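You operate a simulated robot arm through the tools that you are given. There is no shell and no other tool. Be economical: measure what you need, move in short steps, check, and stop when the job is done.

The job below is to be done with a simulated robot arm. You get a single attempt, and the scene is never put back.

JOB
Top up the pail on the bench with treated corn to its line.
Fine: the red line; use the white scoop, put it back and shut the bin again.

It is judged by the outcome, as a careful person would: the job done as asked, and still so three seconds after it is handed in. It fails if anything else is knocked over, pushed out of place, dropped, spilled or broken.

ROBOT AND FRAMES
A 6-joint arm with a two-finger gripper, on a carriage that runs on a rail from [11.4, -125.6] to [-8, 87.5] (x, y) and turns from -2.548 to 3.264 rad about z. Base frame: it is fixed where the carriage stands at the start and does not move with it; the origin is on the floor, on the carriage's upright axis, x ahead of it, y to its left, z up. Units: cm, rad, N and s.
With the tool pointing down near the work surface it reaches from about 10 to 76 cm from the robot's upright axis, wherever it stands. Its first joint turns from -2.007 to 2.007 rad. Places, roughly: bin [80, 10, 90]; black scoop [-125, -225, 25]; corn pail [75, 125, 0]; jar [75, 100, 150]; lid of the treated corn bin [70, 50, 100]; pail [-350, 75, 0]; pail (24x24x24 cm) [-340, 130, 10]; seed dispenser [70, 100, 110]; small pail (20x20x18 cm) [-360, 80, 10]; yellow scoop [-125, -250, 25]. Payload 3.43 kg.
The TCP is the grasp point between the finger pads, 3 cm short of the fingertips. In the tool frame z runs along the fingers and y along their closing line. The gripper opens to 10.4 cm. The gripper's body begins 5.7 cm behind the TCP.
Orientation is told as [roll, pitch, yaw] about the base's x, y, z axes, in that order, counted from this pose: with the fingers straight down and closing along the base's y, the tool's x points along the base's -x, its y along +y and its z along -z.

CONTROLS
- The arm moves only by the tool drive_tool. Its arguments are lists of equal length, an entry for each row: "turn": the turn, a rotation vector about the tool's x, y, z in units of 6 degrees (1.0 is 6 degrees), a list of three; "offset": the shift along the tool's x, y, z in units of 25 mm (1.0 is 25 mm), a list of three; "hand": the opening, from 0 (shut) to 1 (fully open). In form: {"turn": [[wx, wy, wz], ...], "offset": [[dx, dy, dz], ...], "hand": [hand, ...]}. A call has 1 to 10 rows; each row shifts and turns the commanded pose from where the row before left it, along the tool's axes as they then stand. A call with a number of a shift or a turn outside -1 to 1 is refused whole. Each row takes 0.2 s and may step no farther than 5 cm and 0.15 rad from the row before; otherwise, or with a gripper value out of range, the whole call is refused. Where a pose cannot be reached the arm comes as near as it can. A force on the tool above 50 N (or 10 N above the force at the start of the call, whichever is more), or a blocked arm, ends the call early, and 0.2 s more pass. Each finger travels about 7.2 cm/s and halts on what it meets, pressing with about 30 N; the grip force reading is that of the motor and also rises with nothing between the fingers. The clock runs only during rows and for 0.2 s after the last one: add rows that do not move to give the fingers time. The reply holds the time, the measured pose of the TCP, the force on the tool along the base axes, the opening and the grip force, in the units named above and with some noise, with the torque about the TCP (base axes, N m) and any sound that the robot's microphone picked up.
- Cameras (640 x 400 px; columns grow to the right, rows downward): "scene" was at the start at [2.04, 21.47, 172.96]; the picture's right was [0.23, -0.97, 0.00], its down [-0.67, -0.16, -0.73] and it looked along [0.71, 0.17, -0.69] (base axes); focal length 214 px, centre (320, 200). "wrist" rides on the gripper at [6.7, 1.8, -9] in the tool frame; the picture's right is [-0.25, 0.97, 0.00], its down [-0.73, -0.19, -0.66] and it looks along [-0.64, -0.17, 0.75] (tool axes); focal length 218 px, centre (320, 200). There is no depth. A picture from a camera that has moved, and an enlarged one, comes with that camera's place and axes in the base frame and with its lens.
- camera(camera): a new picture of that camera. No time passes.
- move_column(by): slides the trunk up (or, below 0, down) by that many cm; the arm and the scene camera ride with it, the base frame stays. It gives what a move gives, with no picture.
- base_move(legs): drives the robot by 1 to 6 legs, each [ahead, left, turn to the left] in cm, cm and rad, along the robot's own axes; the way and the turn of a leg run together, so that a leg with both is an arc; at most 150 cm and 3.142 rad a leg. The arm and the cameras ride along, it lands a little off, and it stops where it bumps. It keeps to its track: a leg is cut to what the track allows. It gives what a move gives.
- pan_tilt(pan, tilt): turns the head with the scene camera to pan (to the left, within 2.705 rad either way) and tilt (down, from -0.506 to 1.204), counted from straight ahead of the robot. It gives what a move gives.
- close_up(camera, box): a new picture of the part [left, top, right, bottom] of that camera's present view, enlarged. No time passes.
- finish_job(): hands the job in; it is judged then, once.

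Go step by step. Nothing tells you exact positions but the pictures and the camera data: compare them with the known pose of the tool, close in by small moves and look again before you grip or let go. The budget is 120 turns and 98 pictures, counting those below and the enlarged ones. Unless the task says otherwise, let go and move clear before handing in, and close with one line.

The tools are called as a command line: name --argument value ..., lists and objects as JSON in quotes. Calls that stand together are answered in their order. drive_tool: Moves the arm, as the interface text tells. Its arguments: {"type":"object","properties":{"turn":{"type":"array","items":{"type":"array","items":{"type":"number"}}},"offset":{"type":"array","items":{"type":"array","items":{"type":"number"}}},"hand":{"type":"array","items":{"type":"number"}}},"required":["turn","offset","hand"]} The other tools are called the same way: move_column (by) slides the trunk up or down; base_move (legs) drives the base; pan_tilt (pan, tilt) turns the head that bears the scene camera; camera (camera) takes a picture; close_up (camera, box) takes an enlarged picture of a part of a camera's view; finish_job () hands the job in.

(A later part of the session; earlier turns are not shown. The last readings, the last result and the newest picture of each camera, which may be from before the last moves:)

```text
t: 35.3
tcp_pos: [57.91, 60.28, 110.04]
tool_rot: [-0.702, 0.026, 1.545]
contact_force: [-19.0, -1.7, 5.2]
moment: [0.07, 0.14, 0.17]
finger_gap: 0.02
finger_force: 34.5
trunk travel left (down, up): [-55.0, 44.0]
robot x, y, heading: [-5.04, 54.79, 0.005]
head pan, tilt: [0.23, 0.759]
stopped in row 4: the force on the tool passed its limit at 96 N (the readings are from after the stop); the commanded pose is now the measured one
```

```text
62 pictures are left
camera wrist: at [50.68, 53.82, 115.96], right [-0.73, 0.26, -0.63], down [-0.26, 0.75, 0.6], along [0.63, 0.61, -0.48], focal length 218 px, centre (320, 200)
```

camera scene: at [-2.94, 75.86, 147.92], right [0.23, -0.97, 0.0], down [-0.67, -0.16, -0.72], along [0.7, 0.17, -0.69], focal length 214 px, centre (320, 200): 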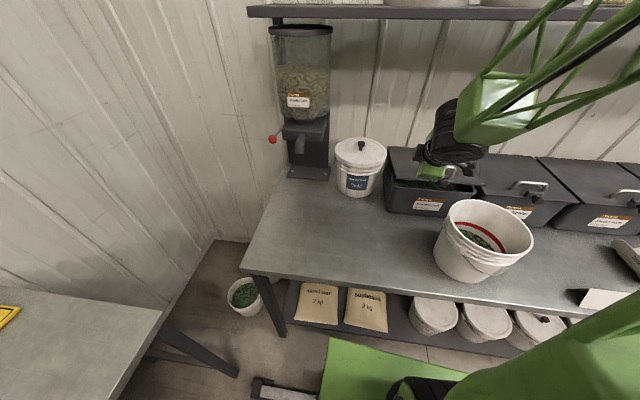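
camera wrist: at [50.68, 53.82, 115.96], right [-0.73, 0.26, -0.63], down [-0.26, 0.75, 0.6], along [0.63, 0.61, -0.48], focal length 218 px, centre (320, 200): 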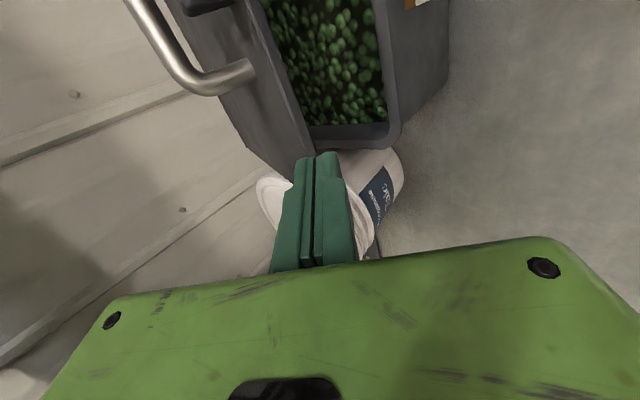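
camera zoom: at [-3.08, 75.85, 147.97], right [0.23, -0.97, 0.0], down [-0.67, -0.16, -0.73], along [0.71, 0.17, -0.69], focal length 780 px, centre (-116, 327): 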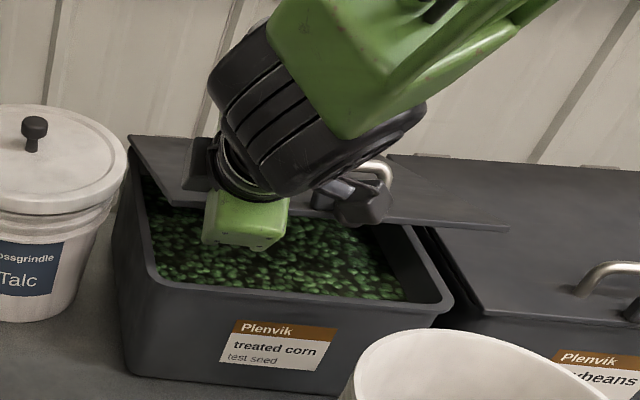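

The tips met the lid's front edge squarely. I'll back off, drop ~3 cm and come in underneath.

drive_tool --turn '[[0, 0, 0], [0, 0, 0], [0, 0, 0], [0, 0, 0], [0, 0, 0]]' --offset '[[0, 0.3, -0.7], [0, 1, 0], [0, 0, 0.6], [0, 0, 0.6], [0, 0, 0.5]]' --hand '[0, 0, 0, 0, 0]'

close_up --camera "wrist" --box '[180, 0, 500, 200]'

```text
t: 36.5
tcp_pos: [57.3, 60.23, 106.04]
tool_rot: [-0.705, 0.025, 1.544]
contact_force: [0.8, -0.3, -0.4]
moment: [0.0, 0.0, -0.01]
finger_gap: 0.01
finger_force: 35.0
trunk travel left (down, up): [-55.0, 44.0]
robot x, y, heading: [-5.09, 54.53, 0.002]
head pan, tilt: [0.23, 0.759]
```

```text
2.00 times, centred on (340, 100) of wrist
camera zoom: at [50.0, 53.77, 111.97], right [-0.73, 0.25, -0.63], down [-0.26, 0.75, 0.6], along [0.63, 0.61, -0.48], focal length 436 px, centre (280, 400)
```

zoom: 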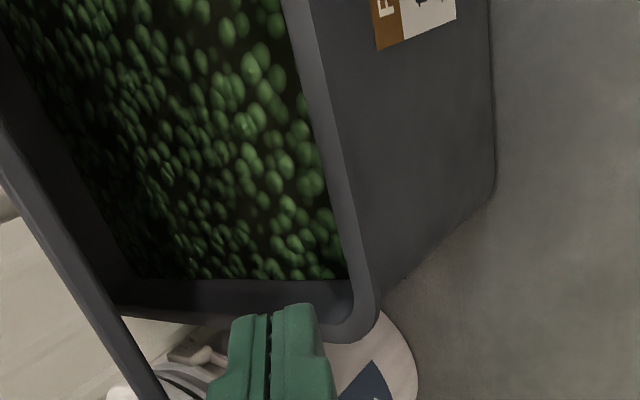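

The fingertips are now between lid and bin rim. I'll insert a little and lift.

drive_tool --turn '[[0, 0, 0], [0, 0, 0], [0, 0, 0], [0, 0, 0], [0, 0, 0]]' --offset '[[0, -0.2, 0.5], [0, -0.75, 0.1], [0, -0.75, -0.3], [0, -0.75, -0.3], [0, -0.75, -0.3]]' --hand '[0, 0, 0, 0, 0]'

close_up --camera "scene" --box '[370, 80, 510, 220]'

```text
t: 37.7
tcp_pos: [62.92, 60.07, 111.77]
tool_rot: [-0.704, 0.027, 1.546]
contact_force: [-1.0, 0.3, -0.8]
moment: [0.03, -0.03, 0.03]
finger_gap: 0.0
finger_force: 34.6
trunk travel left (down, up): [-55.0, 44.0]
robot x, y, heading: [-4.73, 54.13, 0.008]
head pan, tilt: [0.23, 0.759]
```

```text
2.86 times, centred on (440, 150) of scene
camera zoom: at [-2.94, 75.86, 147.95], right [0.23, -0.97, 0.0], down [-0.67, -0.16, -0.73], along [0.71, 0.17, -0.69], focal length 613 px, centre (-23, 343)
```

zoom: 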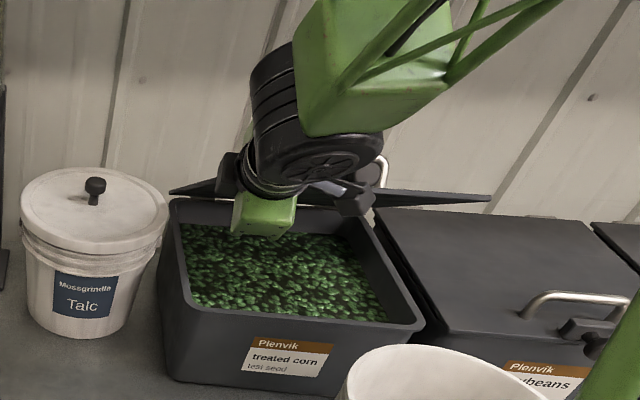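

Excellent, the lid is now up around 40°. I continue pushing forward and up while laying the tool flatter.

drive_tool --turn '[[1, 0, 0], [1, 0, 0], [1, 0, 0]]' --offset '[[0, -0.92, -0.17], [0, -0.93, -0.03], [0, -0.94, 0.03]]' --hand '[0, 0, 0]'

close_up --camera "scene" --box '[370, 60, 530, 200]'

```text
t: 38.5
tcp_pos: [67.27, 60.36, 117.05]
tool_rot: [-1.019, 0.025, 1.543]
contact_force: [-1.4, -0.6, -1.4]
moment: [-0.05, 0.07, 0.01]
finger_gap: 0.0
finger_force: 34.7
trunk travel left (down, up): [-55.0, 44.0]
robot x, y, heading: [-4.78, 54.51, 0.005]
head pan, tilt: [0.23, 0.759]
```

```text
2.86 times, centred on (450, 130) of scene
camera zoom: at [-2.94, 75.86, 147.95], right [0.23, -0.97, 0.0], down [-0.67, -0.16, -0.73], along [0.71, 0.17, -0.69], focal length 613 px, centre (-51, 400)
```

zoom: 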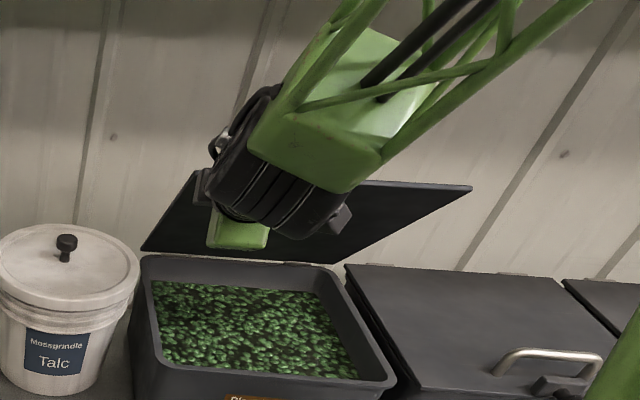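

The lid is past 60°. Pushing on toward upright.

drive_tool --turn '[[1, 0, 0], [1, 0, 0], [1, 0, 0], [0, 0, 0]]' --offset '[[0, -0.66, 0.68], [0, -0.58, 0.74], [0, -0.5, 0.8], [0, -0.3, 0.8]]' --hand '[0, 0, 0, 0]'

close_up --camera "scene" --box '[370, 40, 530, 180]'

```text
t: 39.5
tcp_pos: [76.4, 61.26, 119.17]
tool_rot: [-1.33, 0.029, 1.536]
contact_force: [0.2, 0.4, -1.1]
moment: [-0.01, 0.01, -0.02]
finger_gap: 0.0
finger_force: 34.9
out of reach, approached as far as the arm can: row 3
trunk travel left (down, up): [-55.0, 44.0]
robot x, y, heading: [-4.84, 54.44, 0.006]
head pan, tilt: [0.23, 0.759]
```

```text
2.86 times, centred on (450, 110) of scene
camera zoom: at [-2.96, 75.87, 147.95], right [0.23, -0.97, 0.0], down [-0.67, -0.16, -0.73], along [0.71, 0.17, -0.69], focal length 613 px, centre (-51, 457)
```

zoom: 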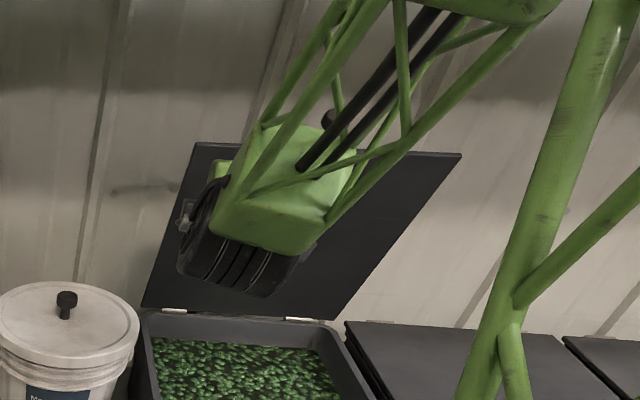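

Nearly upright. A little more push forward.

drive_tool --turn '[[0, 0, 0], [0, 0, 0]]' --offset '[[0, -0.3, 0.8], [0, -0.3, 0.8]]' --hand '[0, 0]'

close_up --camera "scene" --box '[370, 40, 530, 180]'

```text
t: 40.1
tcp_pos: [80.57, 61.3, 119.53]
tool_rot: [-1.331, 0.031, 1.533]
contact_force: [0.9, -0.6, -0.3]
moment: [0.01, 0.02, -0.03]
finger_gap: 0.01
finger_force: 34.9
out of reach, approached as far as the arm can: row 2
trunk travel left (down, up): [-55.0, 44.0]
robot x, y, heading: [-4.93, 54.3, 0.001]
head pan, tilt: [0.23, 0.759]
```

```text
2.86 times, centred on (450, 110) of scene
camera zoom: at [-2.97, 75.85, 147.95], right [0.23, -0.97, 0.0], down [-0.67, -0.16, -0.73], along [0.71, 0.17, -0.69], focal length 613 px, centre (-51, 457)
```

zoom: 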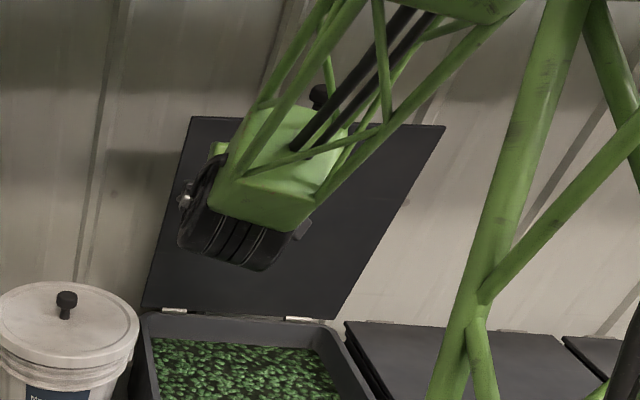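

The lid is standing open at about 90°. Now I retreat, return the tool to vertical with yaw 0, and go for the scoop.

drive_tool --turn '[[0, 0, 0], [0, 0, 0], [0, 0, 0], [-1, 0, 0], [-1, 0, 0], [-1, 0, 0], [-1, 0, 0], [-1, 0, 0], [-1, 0, 0], [-1, 0, 0]]' --offset '[[0, 0, -1], [0, 0, -1], [0, 0, -1], [0, 0, -1], [0, 0, -1], [0, 0, -1], [0, 0, 0], [0, 0, 0], [0, 0, 0], [0, 0, 0]]' --hand '[0, 0, 0, 0, 0, 0, 0, 0, 0, 0]'

camera --camera "scene"

```text
t: 42.3
tcp_pos: [67.2, 59.68, 125.01]
tool_rot: [-0.7, 0.259, 1.651]
contact_force: [-2.1, 2.5, -2.0]
moment: [-0.14, -0.21, -0.07]
finger_gap: 0.0
finger_force: 34.7
out of reach, approached as far as the arm can: row 8
trunk travel left (down, up): [-55.0, 44.0]
robot x, y, heading: [-5.19, 54.24, 0.001]
head pan, tilt: [0.23, 0.759]
```

```text
56 pictures are left
camera scene: at [-2.98, 75.86, 147.95], right [0.23, -0.97, 0.0], down [-0.67, -0.16, -0.73], along [0.71, 0.17, -0.69], focal length 214 px, centre (320, 200)
```

scene: 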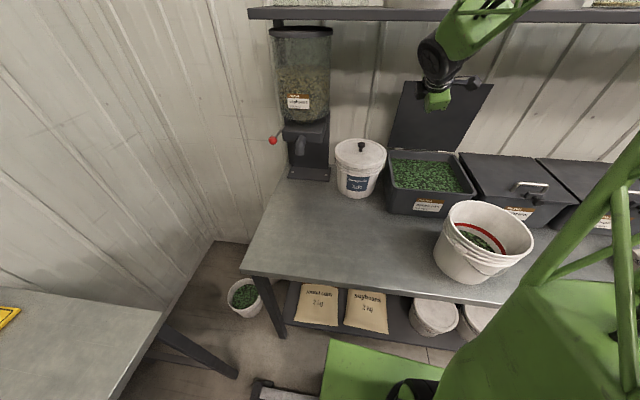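

The lid stays open. I'll finish straightening the tool.

drive_tool --turn '[[-1, 0, 0], [-1, 0, 0], [-1, 0, 0], [-1, 0, 0], [0, 0, 0]]' --offset '[[0, 0.8, 0], [0, 0.8, 0], [0, 0.8, 0], [0, 0.8, 0], [0, 0.8, 0]]' --hand '[0, 0, 0, 0, 0]'

```text
t: 43.5
tcp_pos: [57.39, 61.85, 119.47]
tool_rot: [-0.239, 0.038, 1.532]
contact_force: [0.7, 0.5, -0.3]
moment: [0.0, 0.0, 0.03]
finger_gap: 0.01
finger_force: 35.0
trunk travel left (down, up): [-55.0, 44.0]
robot x, y, heading: [-4.76, 54.44, -0.0]
head pan, tilt: [0.23, 0.759]
```

drive_tool --turn '[[-1, 0, 0], [-1, 0, 0], [-0.28, 0, 0], [0, 0, 1], [0, 0, 1], [0, 0, 1], [0, 0, 1], [0, 0, 1], [0, 0, 1], [0, 0, 1]]' --offset '[[0, 0, -0.5], [0, 0, -0.5], [0, 0, -0.5], [0, 0, 0], [0, 0, 0], [0, 0, 0], [0, 0, 0], [0, 0, 0], [0, 0, 0], [0, 0, 0]]' --hand '[0, 0, 0, 0.3, 0.6, 1, 1, 1, 1, 1]'

drive_tool --turn '[[0, 0, 1], [0, 0, 1], [0, 0, 1], [0, 0, 1], [0, 0, 1], [0, 0, 1], [0, 0, 1], [0, 0, 0.63]]' --offset '[[0, 0, 0], [0, 0, 0], [0, 0, 0], [0, 0, 0], [0, 0, 0], [0, 0, 0], [0, 0, 0], [0, 0, 0]]' --hand '[1, 1, 1, 1, 1, 1, 1, 1]'

base_move --legs '[[6, -65, 0]]'

camera --camera "wrist"

camera --camera "scene"

```text
t: 45.7
tcp_pos: [56.84, 61.84, 123.43]
tool_rot: [-0.026, 0.025, 0.797]
contact_force: [0.2, -0.3, -0.8]
moment: [0.02, -0.03, 0.02]
finger_gap: 10.41
finger_force: 0.2
trunk travel left (down, up): [-55.0, 44.0]
robot x, y, heading: [-4.84, 54.41, 0.001]
head pan, tilt: [0.23, 0.759]
```

```text
t: 47.5
tcp_pos: [56.97, 62.01, 123.37]
tool_rot: [-0.038, 0.0, -0.001]
contact_force: [0.1, 1.0, -0.2]
moment: [-0.01, 0.0, 0.01]
finger_gap: 10.37
finger_force: 0.0
trunk travel left (down, up): [-55.0, 44.0]
robot x, y, heading: [-4.7, 54.64, 0.003]
head pan, tilt: [0.23, 0.759]
```

```text
t: 51.3
tcp_pos: [62.93, -3.9, 123.31]
tool_rot: [-0.038, 0.001, -0.007]
contact_force: [0.1, -0.5, 0.9]
moment: [0.02, 0.0, 0.0]
finger_gap: 10.41
finger_force: 0.1
trunk travel left (down, up): [-55.0, 44.0]
robot x, y, heading: [0.68, -11.2, -0.008]
head pan, tilt: [0.23, 0.759]
```

```text
55 pictures are left
camera wrist: at [56.22, -1.86, 132.37], right [0.26, 0.97, -0.04], down [0.73, -0.17, 0.66], along [0.63, -0.2, -0.75], focal length 218 px, centre (320, 200)
```

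wrist: 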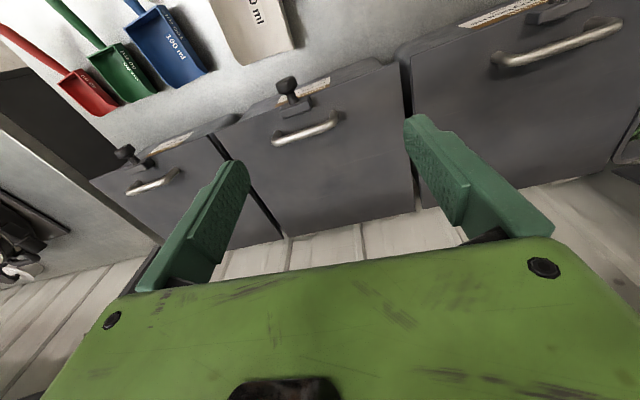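

```text
54 pictures are left
camera scene: at [3.14, 10.37, 147.95], right [0.22, -0.97, 0.0], down [-0.67, -0.15, -0.73], along [0.71, 0.16, -0.69], focal length 214 px, centre (320, 200)
```

scene: 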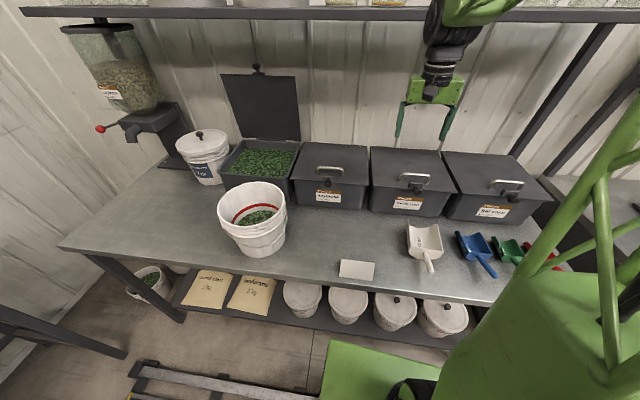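

The scoop lies ahead of the gripper toward the robot. I'll raise the arm, lower the trunk for better reach close-in, and draw back over the scoop.

drive_tool --turn '[[-0.36, 0, 0], [0, 0, 0], [0, 0, 0], [0, 0, 0], [0, 0, 0], [0, 0, 0], [0, 0, 0], [0, 0, 0], [0, 0, 0]]' --offset '[[0, 0, -1], [0, 0, -1], [0, 0, -1], [0, 0, -1], [0, 0, -1], [0, 0, -1], [1, 0, 0], [1, 0, 0], [1, 0, 0]]' --hand '[1, 1, 1, 1, 1, 1, 1, 1, 1]'

move_column --by -22

drive_tool --turn '[[0, 0, 0], [0, 0, 0], [0, 0, 0], [0, 0, 0], [0, 0, 0], [0, 0, 0], [0, 0, 0]]' --offset '[[1, 0, 0], [1, 0, 0], [1, 0, 0], [1, 0, 0], [1, 0, 0], [1, 0, 0], [1, 0, 0]]' --hand '[1, 1, 1, 1, 1, 1, 1]'

camera --camera "wrist"

```text
t: 53.3
tcp_pos: [56.07, -3.92, 137.87]
tool_rot: [-0.003, 0.009, -0.01]
contact_force: [-0.8, 0.1, 0.6]
moment: [0.01, 0.01, -0.02]
finger_gap: 10.4
finger_force: 0.0
trunk travel left (down, up): [-55.0, 44.0]
robot x, y, heading: [1.09, -10.62, 0.001]
head pan, tilt: [0.23, 0.759]
```

```text
t: 55.7
tcp_pos: [55.92, -3.9, 116.22]
tool_rot: [-0.001, 0.005, -0.007]
contact_force: [-0.3, -0.7, 0.7]
moment: [0.01, 0.0, 0.04]
finger_gap: 10.4
finger_force: 0.1
trunk travel left (down, up): [-33.0, 66.0]
robot x, y, heading: [1.12, -11.32, -0.005]
head pan, tilt: [0.23, 0.759]
```

```text
t: 56.8
tcp_pos: [51.66, -2.72, 109.85]
tool_rot: [-0.031, 0.155, -0.011]
contact_force: [-0.5, -0.1, 0.6]
moment: [0.02, -0.04, -0.01]
finger_gap: 10.37
finger_force: 0.0
trunk travel left (down, up): [-33.0, 66.0]
robot x, y, heading: [1.18, -10.94, -0.008]
head pan, tilt: [0.23, 0.759]
stopped in row 5: the arm was blocked; the commanded pose is now the measured one
```

```text
53 pictures are left
camera wrist: at [46.41, -0.72, 119.76], right [0.26, 0.96, -0.07], down [0.82, -0.18, 0.54], along [0.51, -0.2, -0.84], focal length 218 px, centre (320, 200)
```

wrist: 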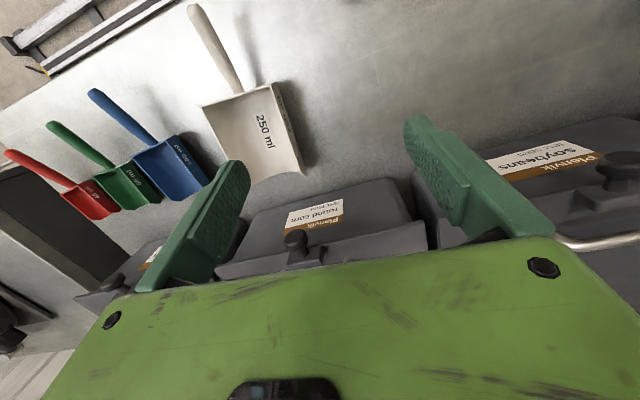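

Lowering the trunk hurts close-in reach; a high trunk with the arm hanging down is right. I'll raise the trunk fully back and descend with the arm.

move_column --by 47

drive_tool --turn '[[0, -1, 0], [0, -0.5, 0], [0, 0, 0], [0, 0, 0], [0, 0, 0], [0, 0, 0], [0, 0, 0], [0, 0, 0], [0, 0, 0], [0, 0, 0]]' --offset '[[0, 0, 1], [0, 0, 1], [0.5, 0, 1], [0.5, 0, 1], [0.5, 0, 1], [0.5, 0, 1], [0.5, 0, 1], [0.5, 0, 1], [0.5, 0, 1], [0.5, 0, 1]]' --hand '[1, 1, 1, 1, 1, 1, 1, 1, 1, 1]'

drive_tool --turn '[[0, 0, 0], [0, 0, 0], [0, 0, 0], [0, 0, 0], [0, 0, 0], [0, 0, 0]]' --offset '[[0.5, 0, 1], [0.5, 0, 1], [0.5, 0, 1], [0.5, 0, 1], [0, 0, 1], [0, 0, 1]]' --hand '[1, 1, 1, 1, 1, 1]'

camera --camera "wrist"

```text
refused: 47 is not a number from -40 to 40
```

```text
t: 58.5
tcp_pos: [44.71, -2.82, 90.19]
tool_rot: [-0.033, 0.018, -0.007]
contact_force: [-17.6, 9.7, 47.0]
moment: [2.98, 0.28, 1.13]
finger_gap: 9.89
finger_force: 0.0
trunk travel left (down, up): [-33.0, 66.0]
robot x, y, heading: [1.19, -10.83, -0.004]
head pan, tilt: [0.23, 0.759]
stopped in row 8: the force on the tool passed its limit at 78 N (the readings are from after the stop); the commanded pose is now the measured one
```

```text
t: 58.8
tcp_pos: [44.65, -2.8, 89.96]
tool_rot: [-0.03, 0.015, -0.007]
contact_force: [-24.6, 8.6, 58.6]
moment: [3.4, 0.43, 1.31]
finger_gap: 9.61
finger_force: 0.1
trunk travel left (down, up): [-33.0, 66.0]
robot x, y, heading: [0.4, -10.92, -0.001]
head pan, tilt: [0.23, 0.759]
stopped in row 1: the force on the tool passed its limit at 88 N (the readings are from after the stop); the commanded pose is now the measured one
```

```text
52 pictures are left
camera wrist: at [38.1, -0.81, 99.06], right [0.26, 0.97, -0.03], down [0.74, -0.18, 0.65], along [0.62, -0.19, -0.76], focal length 218 px, centre (320, 200)
```

wrist: 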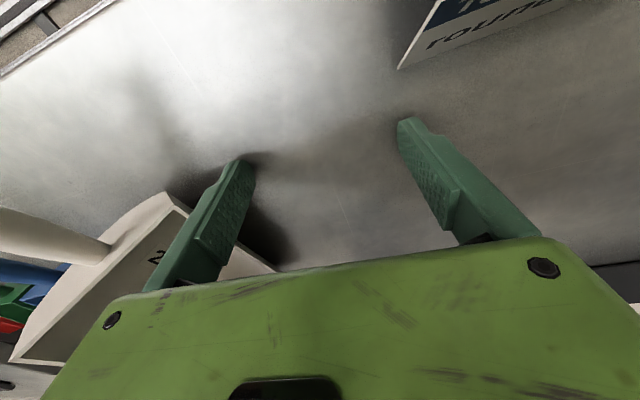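

The trunk move was refused and the fingers came down on the bare bench (surface ≈ z 87). I lift straight up at once and check the scoop beside it wasn't moved.

drive_tool --turn '[[0, 0, 0], [0, 0, 0], [0, 0, 0], [0, 0, 0], [0, 0, 0]]' --offset '[[0, 0, -0.4], [0, 0, -0.8], [0, 0, -1], [0, 0, -1], [0, 0, -1]]' --hand '[1, 1, 1, 1, 1]'

camera --camera "wrist"

camera --camera "scene"

```text
t: 60.2
tcp_pos: [47.2, -2.06, 96.97]
tool_rot: [-0.052, 0.099, -0.013]
contact_force: [0.5, -0.8, -0.4]
moment: [-0.01, -0.03, 0.01]
finger_gap: 10.42
finger_force: 0.1
trunk travel left (down, up): [-33.0, 66.0]
robot x, y, heading: [0.76, -11.17, 0.001]
head pan, tilt: [0.23, 0.759]
stopped in row 5: the arm was blocked; the commanded pose is now the measured one
```

```text
51 pictures are left
camera wrist: at [41.47, 0.16, 106.54], right [0.26, 0.96, -0.08], down [0.79, -0.17, 0.59], along [0.56, -0.21, -0.8], focal length 218 px, centre (320, 200)
```

wrist: 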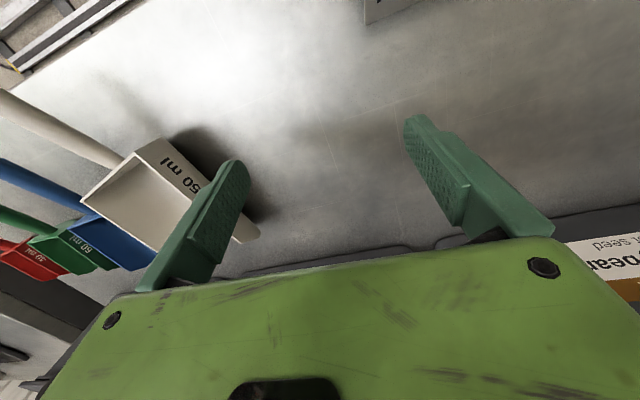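

```text
50 pictures are left
camera scene: at [2.97, 10.65, 125.85], right [0.26, -0.97, 0.0], down [-0.67, -0.18, -0.72], along [0.69, 0.19, -0.7], focal length 214 px, centre (320, 200)
```

scene: 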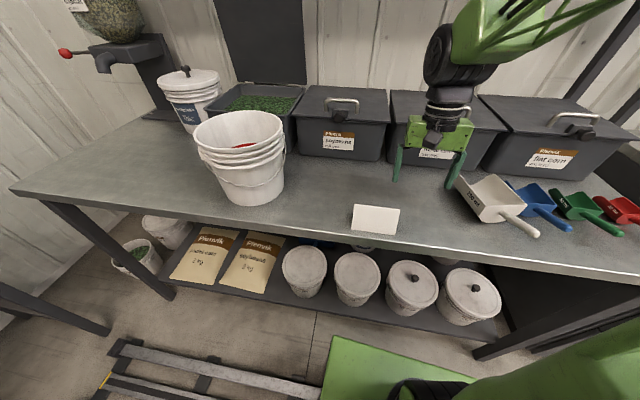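

The white scoop was nudged and turned about its body (its neighbours look unmoved); I'll restore it to its original spot (axis along x at y≈-12) at the end. Now raising the trunk alone and checking.

move_column --by 36

camera --camera "scene"

```text
t: 63.7
tcp_pos: [47.16, -2.02, 133.07]
tool_rot: [-0.051, 0.094, -0.011]
contact_force: [0.9, 1.2, -1.1]
moment: [-0.02, -0.02, 0.02]
finger_gap: 10.43
finger_force: 0.1
trunk travel left (down, up): [-69.0, 30.0]
robot x, y, heading: [0.79, -10.49, -0.002]
head pan, tilt: [0.23, 0.759]
```

```text
49 pictures are left
camera scene: at [2.98, 10.67, 161.85], right [0.26, -0.97, 0.0], down [-0.67, -0.18, -0.72], along [0.69, 0.19, -0.7], focal length 214 px, centre (320, 200)
```

scene: 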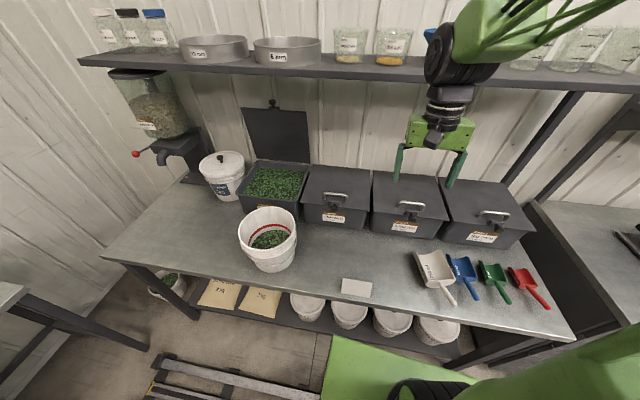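

drive_tool --turn '[[-0.5, -0.9, 0], [0, 0, 0], [0, 0, 0], [0, 0, 0], [0, 0, 0], [0, 0, 0], [0, 0, 0], [0, 0, 0]]' --offset '[[0, -0.5, 0], [0, -1, 0], [0, -1, 0], [0, -1, 0], [0, -1, 0], [0, -1, 0], [0.5, -0.5, 0.5], [0.5, 0, 0.5]]' --hand '[1, 1, 1, 1, 1, 1, 1, 1]'

camera --camera "wrist"

```text
t: 65.5
tcp_pos: [44.93, -17.05, 129.73]
tool_rot: [0.005, 0.023, -0.009]
contact_force: [0.0, 0.7, 0.1]
moment: [-0.03, 0.02, 0.02]
finger_gap: 10.43
finger_force: 0.1
trunk travel left (down, up): [-69.0, 30.0]
robot x, y, heading: [0.97, -11.24, -0.003]
head pan, tilt: [0.23, 0.759]
```

```text
48 pictures are left
camera wrist: at [38.46, -15.41, 139.02], right [0.26, 0.97, 0.0], down [0.74, -0.2, 0.64], along [0.62, -0.17, -0.77], focal length 218 px, centre (320, 200)
```

wrist: 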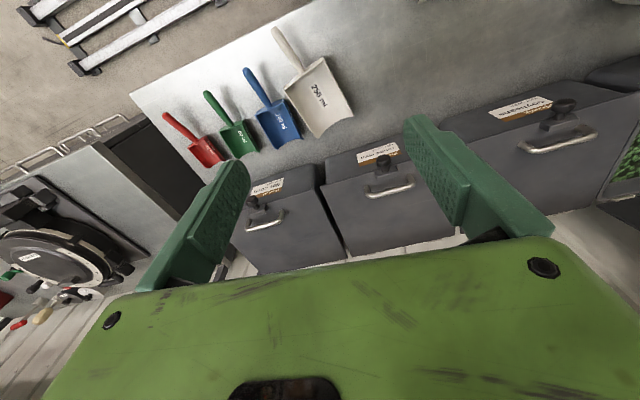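

The scoop now lies with its handle from tip (38, -22.7, 93) to base (45, -20.5), axis turned ~14.6°. I'll raise the trunk, yaw to match and hover above the handle.

move_column --by 20

drive_tool --turn '[[0, -0.22, -1], [0, 0, -1], [0, 0, -0.43], [0, 0, 0], [0, 0, 0], [0, 0, 0], [0, 0, 0], [0, 0, 0], [0, 0, 0], [0, 0, 0]]' --offset '[[0, 0, 1], [0, 0, 1], [0, 0, 1], [0.87, -0.73, 1], [0.87, -0.73, 1], [0, 0, 1], [0, 0, 1], [0, 0, 1], [0, 0, 1], [0, 0, 1]]' --hand '[1, 1, 1, 1, 1, 1, 0.6, 0.6, 0.6, 0.6]'

camera --camera "wrist"

```text
t: 67.7
tcp_pos: [45.01, -17.05, 149.83]
tool_rot: [0.004, 0.021, -0.009]
contact_force: [0.4, -0.7, 0.6]
moment: [0.0, -0.01, 0.0]
finger_gap: 10.39
finger_force: 0.1
trunk travel left (down, up): [-89.0, 10.0]
robot x, y, heading: [1.15, -11.29, -0.007]
head pan, tilt: [0.23, 0.759]
```

```text
t: 69.9
tcp_pos: [46.9, -23.18, 129.26]
tool_rot: [-0.003, -0.023, 0.246]
contact_force: [0.0, 0.8, 0.0]
moment: [0.01, 0.04, 0.01]
finger_gap: 6.23
finger_force: 0.1
out of reach, approached as far as the arm can: row 6, 7, 8, 9, 10
trunk travel left (down, up): [-89.0, 10.0]
robot x, y, heading: [0.96, -11.14, -0.001]
head pan, tilt: [0.23, 0.759]
```

```text
47 pictures are left
camera wrist: at [39.8, -23.18, 138.22], right [0.01, 1.0, 0.0], down [0.74, -0.01, 0.67], along [0.67, 0.0, -0.74], focal length 218 px, centre (320, 200)
```

wrist: 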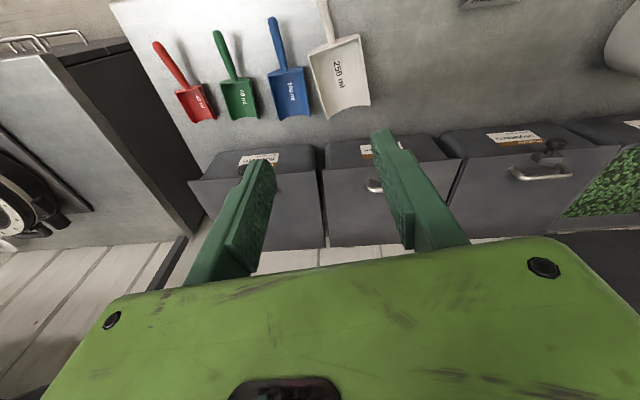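

The arm hanging has a floor limit at this trunk height; it works in a band about 120–142 cm below-trunk reference. I'll set the arm mid-band and use the trunk for vertical motion instead.

drive_tool --turn '[[0, 0, 0], [0, 0, 0], [0, 0, 0], [0, 0, 0], [0, 0, 0], [0, 0, 0]]' --offset '[[0, 0, -1], [0, 0, -1], [0, 0, -1], [0, 0, -1], [0, 0, -1], [0, 0, 0]]' --hand '[0.6, 0.6, 0.6, 0.6, 0.6, 0.6]'

```text
t: 71.3
tcp_pos: [46.4, -23.14, 141.71]
tool_rot: [-0.004, -0.023, 0.246]
contact_force: [-0.1, 0.2, -0.4]
moment: [0.01, 0.01, -0.01]
finger_gap: 6.22
finger_force: 0.1
trunk travel left (down, up): [-89.0, 10.0]
robot x, y, heading: [1.32, -11.2, -0.006]
head pan, tilt: [0.23, 0.759]
```

move_column --by -35

drive_tool --turn '[[0, 0.22, 0], [0, 0, 0], [0, 0, 0]]' --offset '[[0.86, 0.5, 0], [0.86, 0.5, 0], [0, 0, 0]]' --hand '[0.6, 0.6, 0.6]'

camera --camera "wrist"

close_up --camera "scene" --box '[400, 180, 560, 300]'

```text
t: 74.7
tcp_pos: [46.54, -23.15, 106.67]
tool_rot: [-0.003, -0.025, 0.247]
contact_force: [-0.3, 0.0, 0.2]
moment: [0.02, 0.0, 0.01]
finger_gap: 6.25
finger_force: 0.2
trunk travel left (down, up): [-54.0, 45.0]
robot x, y, heading: [0.94, -11.25, -0.004]
head pan, tilt: [0.23, 0.759]
```

```text
t: 75.5
tcp_pos: [41.65, -21.85, 106.64]
tool_rot: [-0.005, -0.002, 0.243]
contact_force: [-0.6, 0.7, -0.2]
moment: [0.0, -0.04, -0.03]
finger_gap: 6.24
finger_force: 0.0
trunk travel left (down, up): [-54.0, 45.0]
robot x, y, heading: [0.91, -11.04, -0.004]
head pan, tilt: [0.23, 0.759]
```

```text
46 pictures are left
camera wrist: at [34.62, -21.78, 115.65], right [0.01, 1.0, 0.0], down [0.75, 0.0, 0.66], along [0.66, -0.01, -0.75], focal length 218 px, centre (320, 200)
```

wrist: 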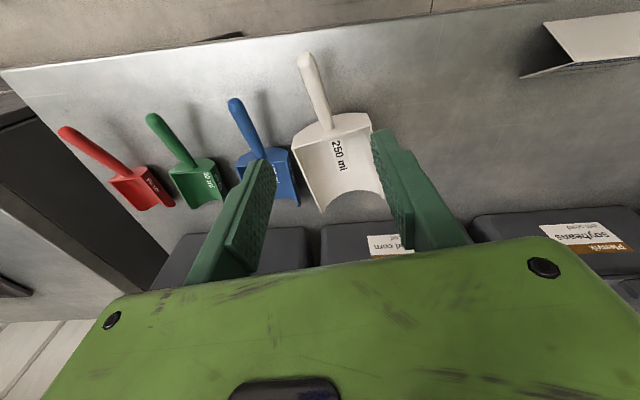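

```text
3.33 times, centred on (480, 240) of scene
camera zoom: at [3.06, 10.4, 146.96], right [0.23, -0.97, 0.0], down [-0.67, -0.16, -0.73], along [0.71, 0.16, -0.69], focal length 715 px, centre (-213, 67)
```

zoom: 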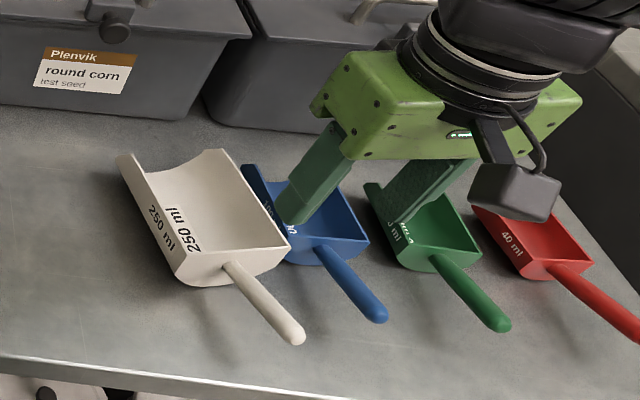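

Handle midpoint is about (41.2, -22.0), axis ~17°. I'll trim the yaw and lower with the trunk in two steps.

drive_tool --turn '[[0, 0, -0.5], [0, 0, 0]]' --offset '[[0.15, -0.1, 0], [0, 0, 0]]' --hand '[0.55, 0.55]'

move_column --by -9

camera --camera "wrist"

close_up --camera "scene" --box '[400, 180, 560, 300]'

```text
t: 76.1
tcp_pos: [41.17, -22.07, 106.65]
tool_rot: [-0.004, 0.001, 0.299]
contact_force: [0.5, 0.0, -0.6]
moment: [0.0, -0.01, 0.0]
finger_gap: 5.71
finger_force: 0.0
trunk travel left (down, up): [-54.0, 45.0]
robot x, y, heading: [1.06, -11.08, -0.007]
head pan, tilt: [0.23, 0.759]
```

```text
t: 77.3
tcp_pos: [41.48, -22.17, 97.55]
tool_rot: [-0.003, 0.0, 0.298]
contact_force: [0.9, 0.0, 0.2]
moment: [-0.02, -0.01, -0.02]
finger_gap: 5.73
finger_force: 0.1
trunk travel left (down, up): [-45.0, 54.0]
robot x, y, heading: [0.83, -10.9, -0.01]
head pan, tilt: [0.23, 0.759]
```

```text
44 pictures are left
camera wrist: at [34.56, -22.49, 106.55], right [-0.04, 1.0, 0.0], down [0.75, 0.03, 0.66], along [0.66, 0.03, -0.75], focal length 218 px, centre (320, 200)
```

wrist: 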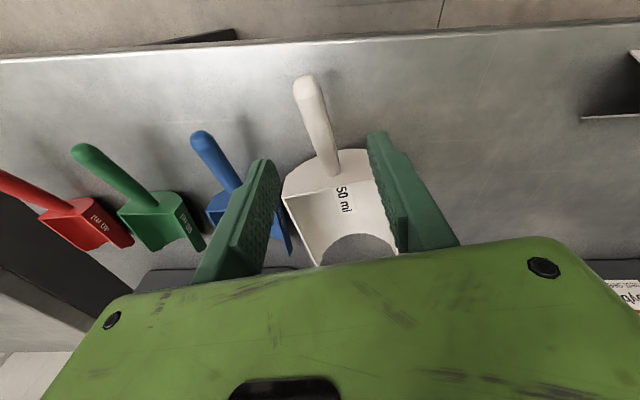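

```text
3.33 times, centred on (480, 240) of scene
camera zoom: at [3.31, 10.41, 137.86], right [0.23, -0.97, 0.0], down [-0.67, -0.16, -0.72], along [0.71, 0.16, -0.69], focal length 715 px, centre (-213, 67)
```

zoom: 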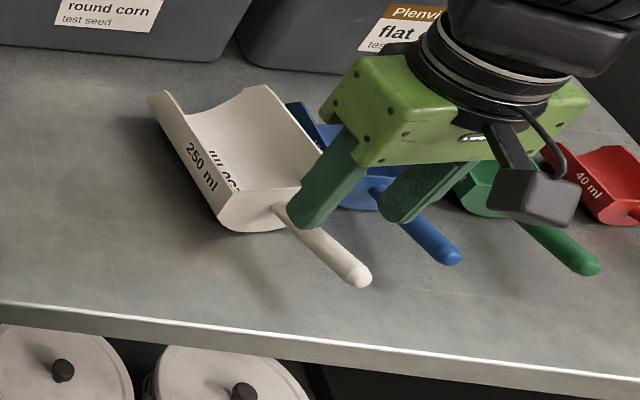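

Well aligned. Lowering the last stretch and gripping.

move_column --by -5

drive_tool --turn '[[0, 0, 0], [0, 0, 0], [0, 0, 0], [0, 0, 0]]' --offset '[[0, 0, 0], [0, 0, 0], [0, 0, 0], [0, 0, 0]]' --hand '[0.35, 0.1, 0, 0]'

camera --camera "wrist"

```text
t: 78.2
tcp_pos: [41.43, -22.26, 92.45]
tool_rot: [-0.002, 0.0, 0.299]
contact_force: [0.3, 0.0, -1.1]
moment: [-0.02, -0.01, -0.02]
finger_gap: 5.71
finger_force: 0.0
trunk travel left (down, up): [-40.0, 59.0]
robot x, y, heading: [1.07, -11.08, -0.001]
head pan, tilt: [0.23, 0.759]
```

```text
t: 79.2
tcp_pos: [41.43, -22.21, 92.47]
tool_rot: [-0.003, 0.001, 0.298]
contact_force: [0.8, 0.2, -0.5]
moment: [0.0, 0.08, -0.01]
finger_gap: 1.4
finger_force: 29.5
trunk travel left (down, up): [-40.0, 59.0]
robot x, y, heading: [1.01, -10.78, -0.006]
head pan, tilt: [0.23, 0.759]
```

```text
42 pictures are left
camera wrist: at [34.57, -22.51, 101.62], right [-0.04, 1.0, 0.0], down [0.75, 0.03, 0.66], along [0.66, 0.03, -0.75], focal length 218 px, centre (320, 200)
```

wrist: 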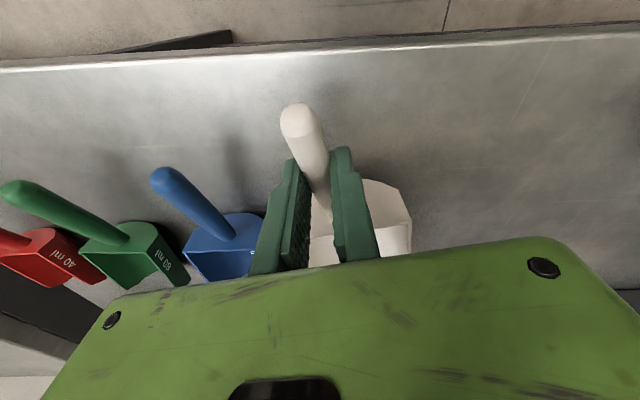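

Scoop gripped (resting height TCP z 92.45). I'll lift with the trunk, align the scoop to +x and drive back to the pail and bin.

move_column --by 28

drive_tool --turn '[[0, 0, 0.95], [0, 0, 0.95], [0, 0, 0.95], [0, 0, 0]]' --offset '[[0, 0, 0], [0, 0, 0], [0, 0, 0], [0, 0, 0]]' --hand '[0, 0, 0, 0]'

base_move --legs '[[-5, 58, 0]]'

camera --camera "scene"

camera --camera "wrist"

```text
t: 82.1
tcp_pos: [41.39, -22.16, 120.67]
tool_rot: [-0.003, -0.001, 0.297]
contact_force: [-1.0, -0.1, -1.0]
moment: [-0.03, 0.02, 0.0]
finger_gap: 1.41
finger_force: 29.5
trunk travel left (down, up): [-68.0, 31.0]
robot x, y, heading: [1.11, -11.11, -0.0]
head pan, tilt: [0.23, 0.759]
```

```text
t: 83.1
tcp_pos: [41.28, -22.05, 120.69]
tool_rot: [-0.004, -0.003, -0.003]
contact_force: [-0.5, 0.3, -0.5]
moment: [0.01, 0.09, 0.01]
finger_gap: 1.39
finger_force: 29.8
trunk travel left (down, up): [-68.0, 31.0]
robot x, y, heading: [0.89, -10.92, -0.004]
head pan, tilt: [0.23, 0.759]
```

```text
t: 86.5
tcp_pos: [36.14, 35.19, 120.78]
tool_rot: [-0.004, -0.002, -0.001]
contact_force: [0.3, 0.0, 0.2]
moment: [0.01, 0.06, -0.03]
finger_gap: 1.41
finger_force: 30.3
trunk travel left (down, up): [-68.0, 31.0]
robot x, y, heading: [-4.53, 46.35, -0.006]
head pan, tilt: [0.23, 0.759]
```

```text
41 pictures are left
camera scene: at [-2.09, 67.82, 160.96], right [0.22, -0.97, 0.0], down [-0.67, -0.15, -0.73], along [0.71, 0.16, -0.69], focal length 214 px, centre (320, 200)
```

scene: 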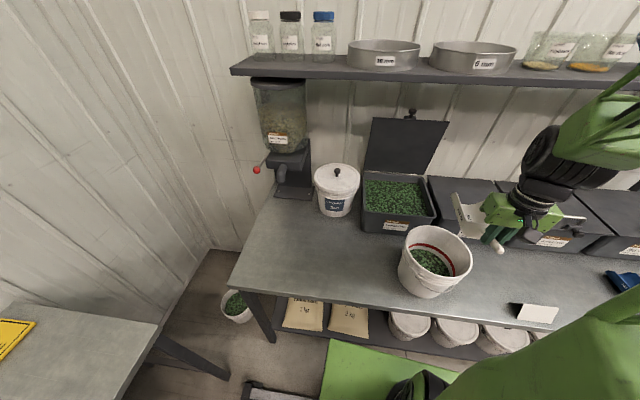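

```text
40 pictures are left
camera wrist: at [29.4, 36.92, 129.79], right [0.25, 0.97, 0.0], down [0.73, -0.19, 0.66], along [0.64, -0.17, -0.75], focal length 218 px, centre (320, 200)
```

wrist: 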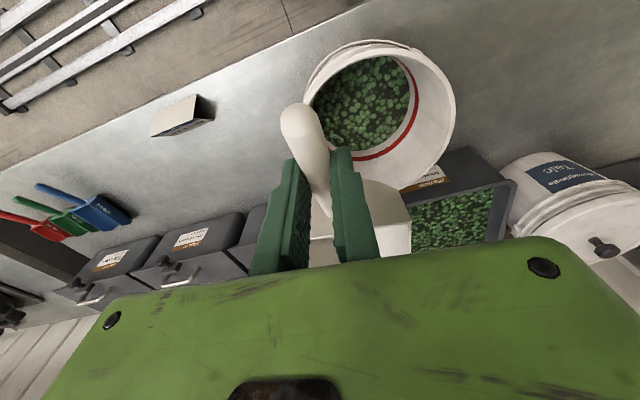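

The scoop is firmly held. Pail centre is about (41.5, 41.3). Next I move the scoop above the open bin and pitch it for digging.

drive_tool --turn '[[0, 0, 0], [0, 0, 0], [0, 0, 0], [0, 0, 0], [0, 0, 0], [0, 0, 0], [0, 0, 0], [0, 0, 0], [0, 0, 0], [0, 0, 0]]' --offset '[[-0.95, 0.61, 0], [-0.95, 0.61, 0], [-0.95, 0.61, 0], [-0.95, 0.61, 0], [-0.95, 0.61, 0], [-0.95, 0.61, 0], [-0.95, 0.61, 0], [-0.95, 0.61, 0], [-0.95, 0.61, 0], [-0.95, 0.61, 0]]' --hand '[0, 0, 0, 0, 0, 0, 0, 0, 0, 0]'

drive_tool --turn '[[0, 1, 0], [0, 1, 0], [0, 1, 0], [0, 1, 0], [0, 0.5, 0], [0, 0, 0]]' --offset '[[0, 0, 0], [0, 0, 0], [0, 0, 0], [0, 0, 0], [0, 0, 0], [0, 0, 0]]' --hand '[0, 0, 0, 0, 0, 0]'

close_up --camera "scene" --box '[330, 100, 530, 240]'

```text
t: 88.7
tcp_pos: [59.96, 50.57, 120.97]
tool_rot: [-0.005, -0.001, -0.002]
contact_force: [-1.0, -0.1, -0.6]
moment: [-0.02, 0.04, 0.0]
finger_gap: 1.42
finger_force: 30.0
trunk travel left (down, up): [-68.0, 31.0]
robot x, y, heading: [-4.53, 46.49, -0.004]
head pan, tilt: [0.23, 0.759]
```

```text
t: 90.3
tcp_pos: [54.34, 50.5, 122.64]
tool_rot: [-0.007, 0.47, 0.002]
contact_force: [-0.8, -0.2, -0.1]
moment: [-0.02, 0.03, -0.02]
finger_gap: 1.41
finger_force: 29.6
trunk travel left (down, up): [-68.0, 31.0]
robot x, y, heading: [-4.05, 46.0, 0.0]
head pan, tilt: [0.23, 0.759]
stopped in row 6: the arm was blocked; the commanded pose is now the measured one
```

```text
2.86 times, centred on (430, 170) of scene
camera zoom: at [-5.94, 67.78, 161.2], right [0.23, -0.97, 0.0], down [-0.65, -0.16, -0.74], along [0.72, 0.16, -0.67], focal length 613 px, centre (6, 286)
```

zoom: 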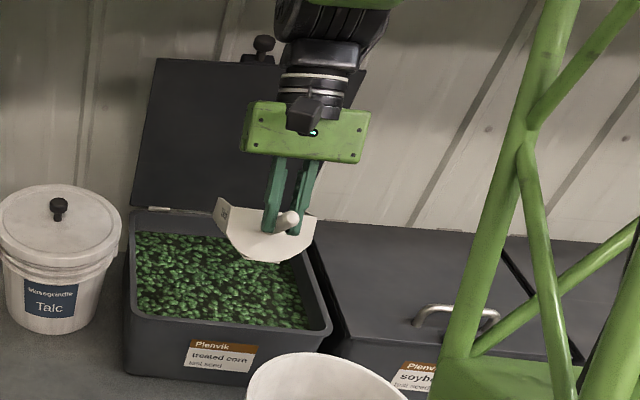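

The wrist likely pressed against the shelf edge when pitching so high. I'll un-pitch right away and look at the shelf.

drive_tool --turn '[[0, -0.8, 0], [0, -1, 0], [0, -1, 0], [0, -0.7, 0]]' --offset '[[0.8, 0, 0], [0.5, 0, 0], [0, 0, 0], [0, 0, 0]]' --hand '[0, 0, 0, 0]'

camera --camera "scene"

```text
t: 91.3
tcp_pos: [55.14, 50.49, 121.95]
tool_rot: [-0.006, 0.126, 0.001]
contact_force: [0.7, -0.6, -1.3]
moment: [-0.05, 0.12, 0.02]
finger_gap: 1.41
finger_force: 30.3
trunk travel left (down, up): [-68.0, 31.0]
robot x, y, heading: [-4.28, 46.26, -0.004]
head pan, tilt: [0.23, 0.759]
```

```text
38 pictures are left
camera scene: at [-2.02, 67.87, 160.95], right [0.23, -0.97, 0.0], down [-0.67, -0.16, -0.72], along [0.71, 0.16, -0.69], focal length 214 px, centre (320, 200)
```

scene: 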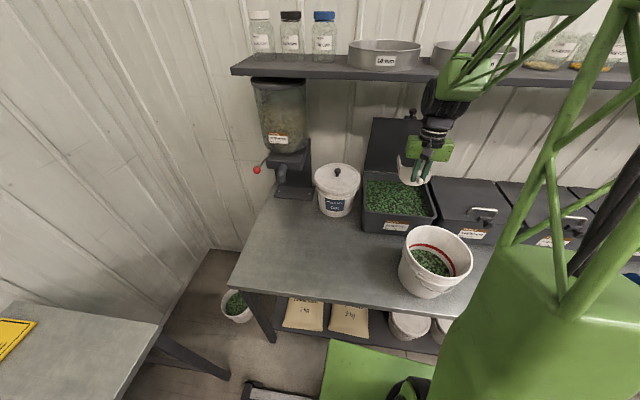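

Shelf items are all unmoved. I'll lower the trunk first so the wrist stays under the shelf, then pitch.

move_column --by -12

drive_tool --turn '[[0, 1, 0], [0, 1, 0], [0, 1, 0], [0, 0, 0]]' --offset '[[0, 0, 0], [0, 0, 0], [0, 0, 0], [0, 0, 0]]' --hand '[0, 0, 0, 0]'

drive_tool --turn '[[0, 0, 0], [0, 0, 0], [0, 0, 0]]' --offset '[[-0.9, 0, -0.42], [-0.9, 0, -0.42], [0, 0, 0]]' --hand '[0, 0, 0]'

close_up --camera "scene" --box '[330, 60, 530, 220]'

```text
t: 92.8
tcp_pos: [55.08, 50.38, 110.06]
tool_rot: [-0.006, 0.126, 0.002]
contact_force: [0.5, 0.3, -1.2]
moment: [0.01, 0.03, -0.03]
finger_gap: 1.43
finger_force: 29.4
trunk travel left (down, up): [-56.0, 43.0]
robot x, y, heading: [-4.39, 46.12, -0.006]
head pan, tilt: [0.23, 0.759]
```

```text
t: 93.8
tcp_pos: [55.18, 50.42, 109.99]
tool_rot: [-0.006, 0.443, 0.001]
contact_force: [-0.5, -0.2, -2.0]
moment: [0.01, 0.06, 0.03]
finger_gap: 1.42
finger_force: 29.7
trunk travel left (down, up): [-56.0, 43.0]
robot x, y, heading: [-4.2, 46.18, -0.002]
head pan, tilt: [0.23, 0.759]
```

```text
t: 94.6
tcp_pos: [60.16, 50.46, 110.09]
tool_rot: [-0.005, 0.44, -0.003]
contact_force: [-1.6, 0.4, -0.4]
moment: [0.03, 0.06, 0.01]
finger_gap: 1.42
finger_force: 29.6
trunk travel left (down, up): [-56.0, 43.0]
robot x, y, heading: [-4.09, 46.52, -0.0]
head pan, tilt: [0.23, 0.759]
```

```text
2.50 times, centred on (430, 140) of scene
camera zoom: at [-2.06, 67.86, 148.95], right [0.23, -0.97, 0.0], down [-0.67, -0.16, -0.72], along [0.71, 0.16, -0.69], focal length 536 px, centre (45, 350)
```

zoom: 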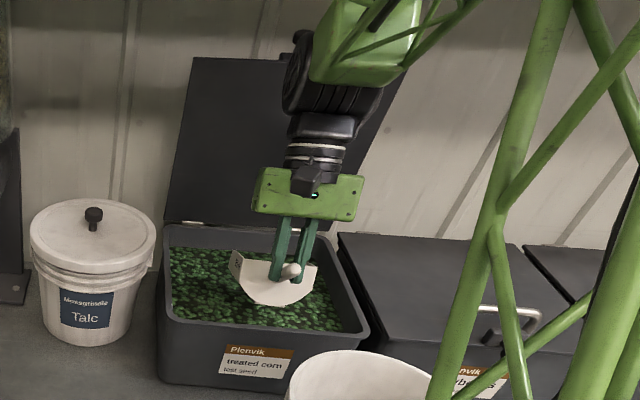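

The scoop hovers over the corn, pitched 25°. I'll plunge it down in small steps.

drive_tool --turn '[[0, 0, 0], [0, 0, 0], [0, 0, 0], [0, 0, 0]]' --offset '[[-0.27, 0, 0.58], [-0.27, 0, 0.58], [-0.27, 0, 0.58], [-0.27, 0, 0.58]]' --hand '[0, 0, 0, 0]'

close_up --camera "scene" --box '[360, 110, 500, 210]'

```text
t: 95.6
tcp_pos: [60.06, 50.27, 103.67]
tool_rot: [-0.006, 0.44, 0.0]
contact_force: [-1.1, -0.3, -1.4]
moment: [0.0, 0.08, -0.05]
finger_gap: 1.45
finger_force: 29.8
trunk travel left (down, up): [-56.0, 43.0]
robot x, y, heading: [-4.15, 46.29, -0.004]
head pan, tilt: [0.23, 0.759]
```

```text
4.00 times, centred on (430, 160) of scene
camera zoom: at [-2.16, 67.86, 148.96], right [0.23, -0.97, 0.0], down [-0.67, -0.16, -0.73], along [0.71, 0.16, -0.69], focal length 858 px, centre (-120, 360)
```

zoom: 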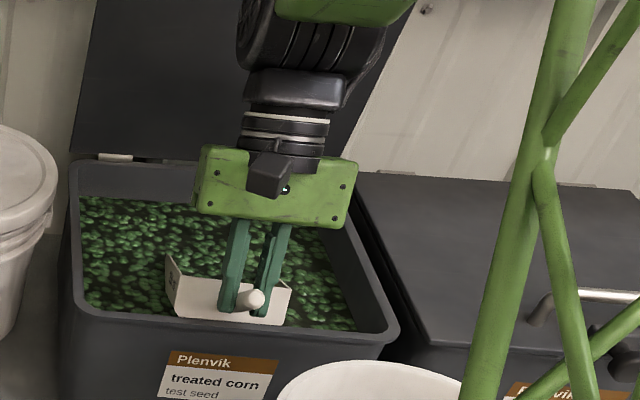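

In the corn with hardly any resistance. Now push forward and level the scoop to load it.

drive_tool --turn '[[0, 0, 0], [0, 0, 0], [0, -1, 0], [0, -1, 0], [0, -1, 0], [0, -1, 0], [0, -1, 0], [0, -0.8, 0]]' --offset '[[-0.6, 0, -0.1], [-0.6, 0, -0.1], [-0.2, 0, 0], [-0.2, 0, 0], [0, 0, -0.2], [0, 0, -0.3], [0, 0, -0.4], [0, 0, -0.4]]' --hand '[0, 0, 0, 0, 0, 0, 0, 0]'

move_column --by 10

close_up --camera "scene" --box '[360, 80, 520, 220]'

```text
t: 97.4
tcp_pos: [64.05, 50.44, 105.64]
tool_rot: [-0.005, -0.168, 0.002]
contact_force: [-0.2, 0.3, -2.4]
moment: [-0.03, 0.2, -0.03]
finger_gap: 1.47
finger_force: 30.2
trunk travel left (down, up): [-56.0, 43.0]
robot x, y, heading: [-4.3, 46.32, 0.001]
head pan, tilt: [0.23, 0.759]
```

```text
t: 98.7
tcp_pos: [64.12, 50.45, 115.64]
tool_rot: [-0.005, -0.167, 0.003]
contact_force: [0.8, -0.8, -2.3]
moment: [-0.04, 0.23, -0.01]
finger_gap: 1.47
finger_force: 30.2
trunk travel left (down, up): [-66.0, 33.0]
robot x, y, heading: [-4.17, 46.33, 0.003]
head pan, tilt: [0.23, 0.759]
```

```text
2.86 times, centred on (440, 150) of scene
camera zoom: at [-2.11, 67.86, 158.95], right [0.23, -0.97, 0.0], down [-0.67, -0.16, -0.73], along [0.71, 0.16, -0.69], focal length 613 px, centre (-23, 343)
```

zoom: 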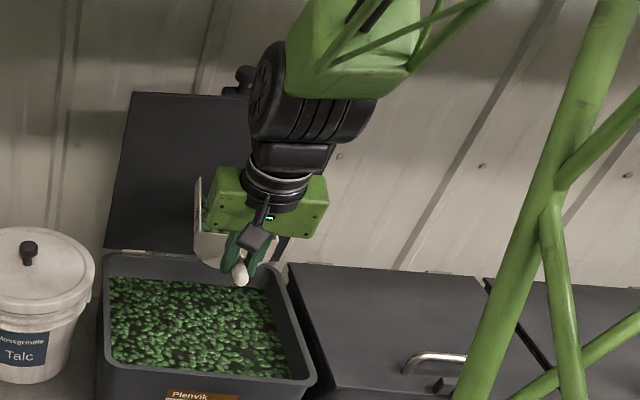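

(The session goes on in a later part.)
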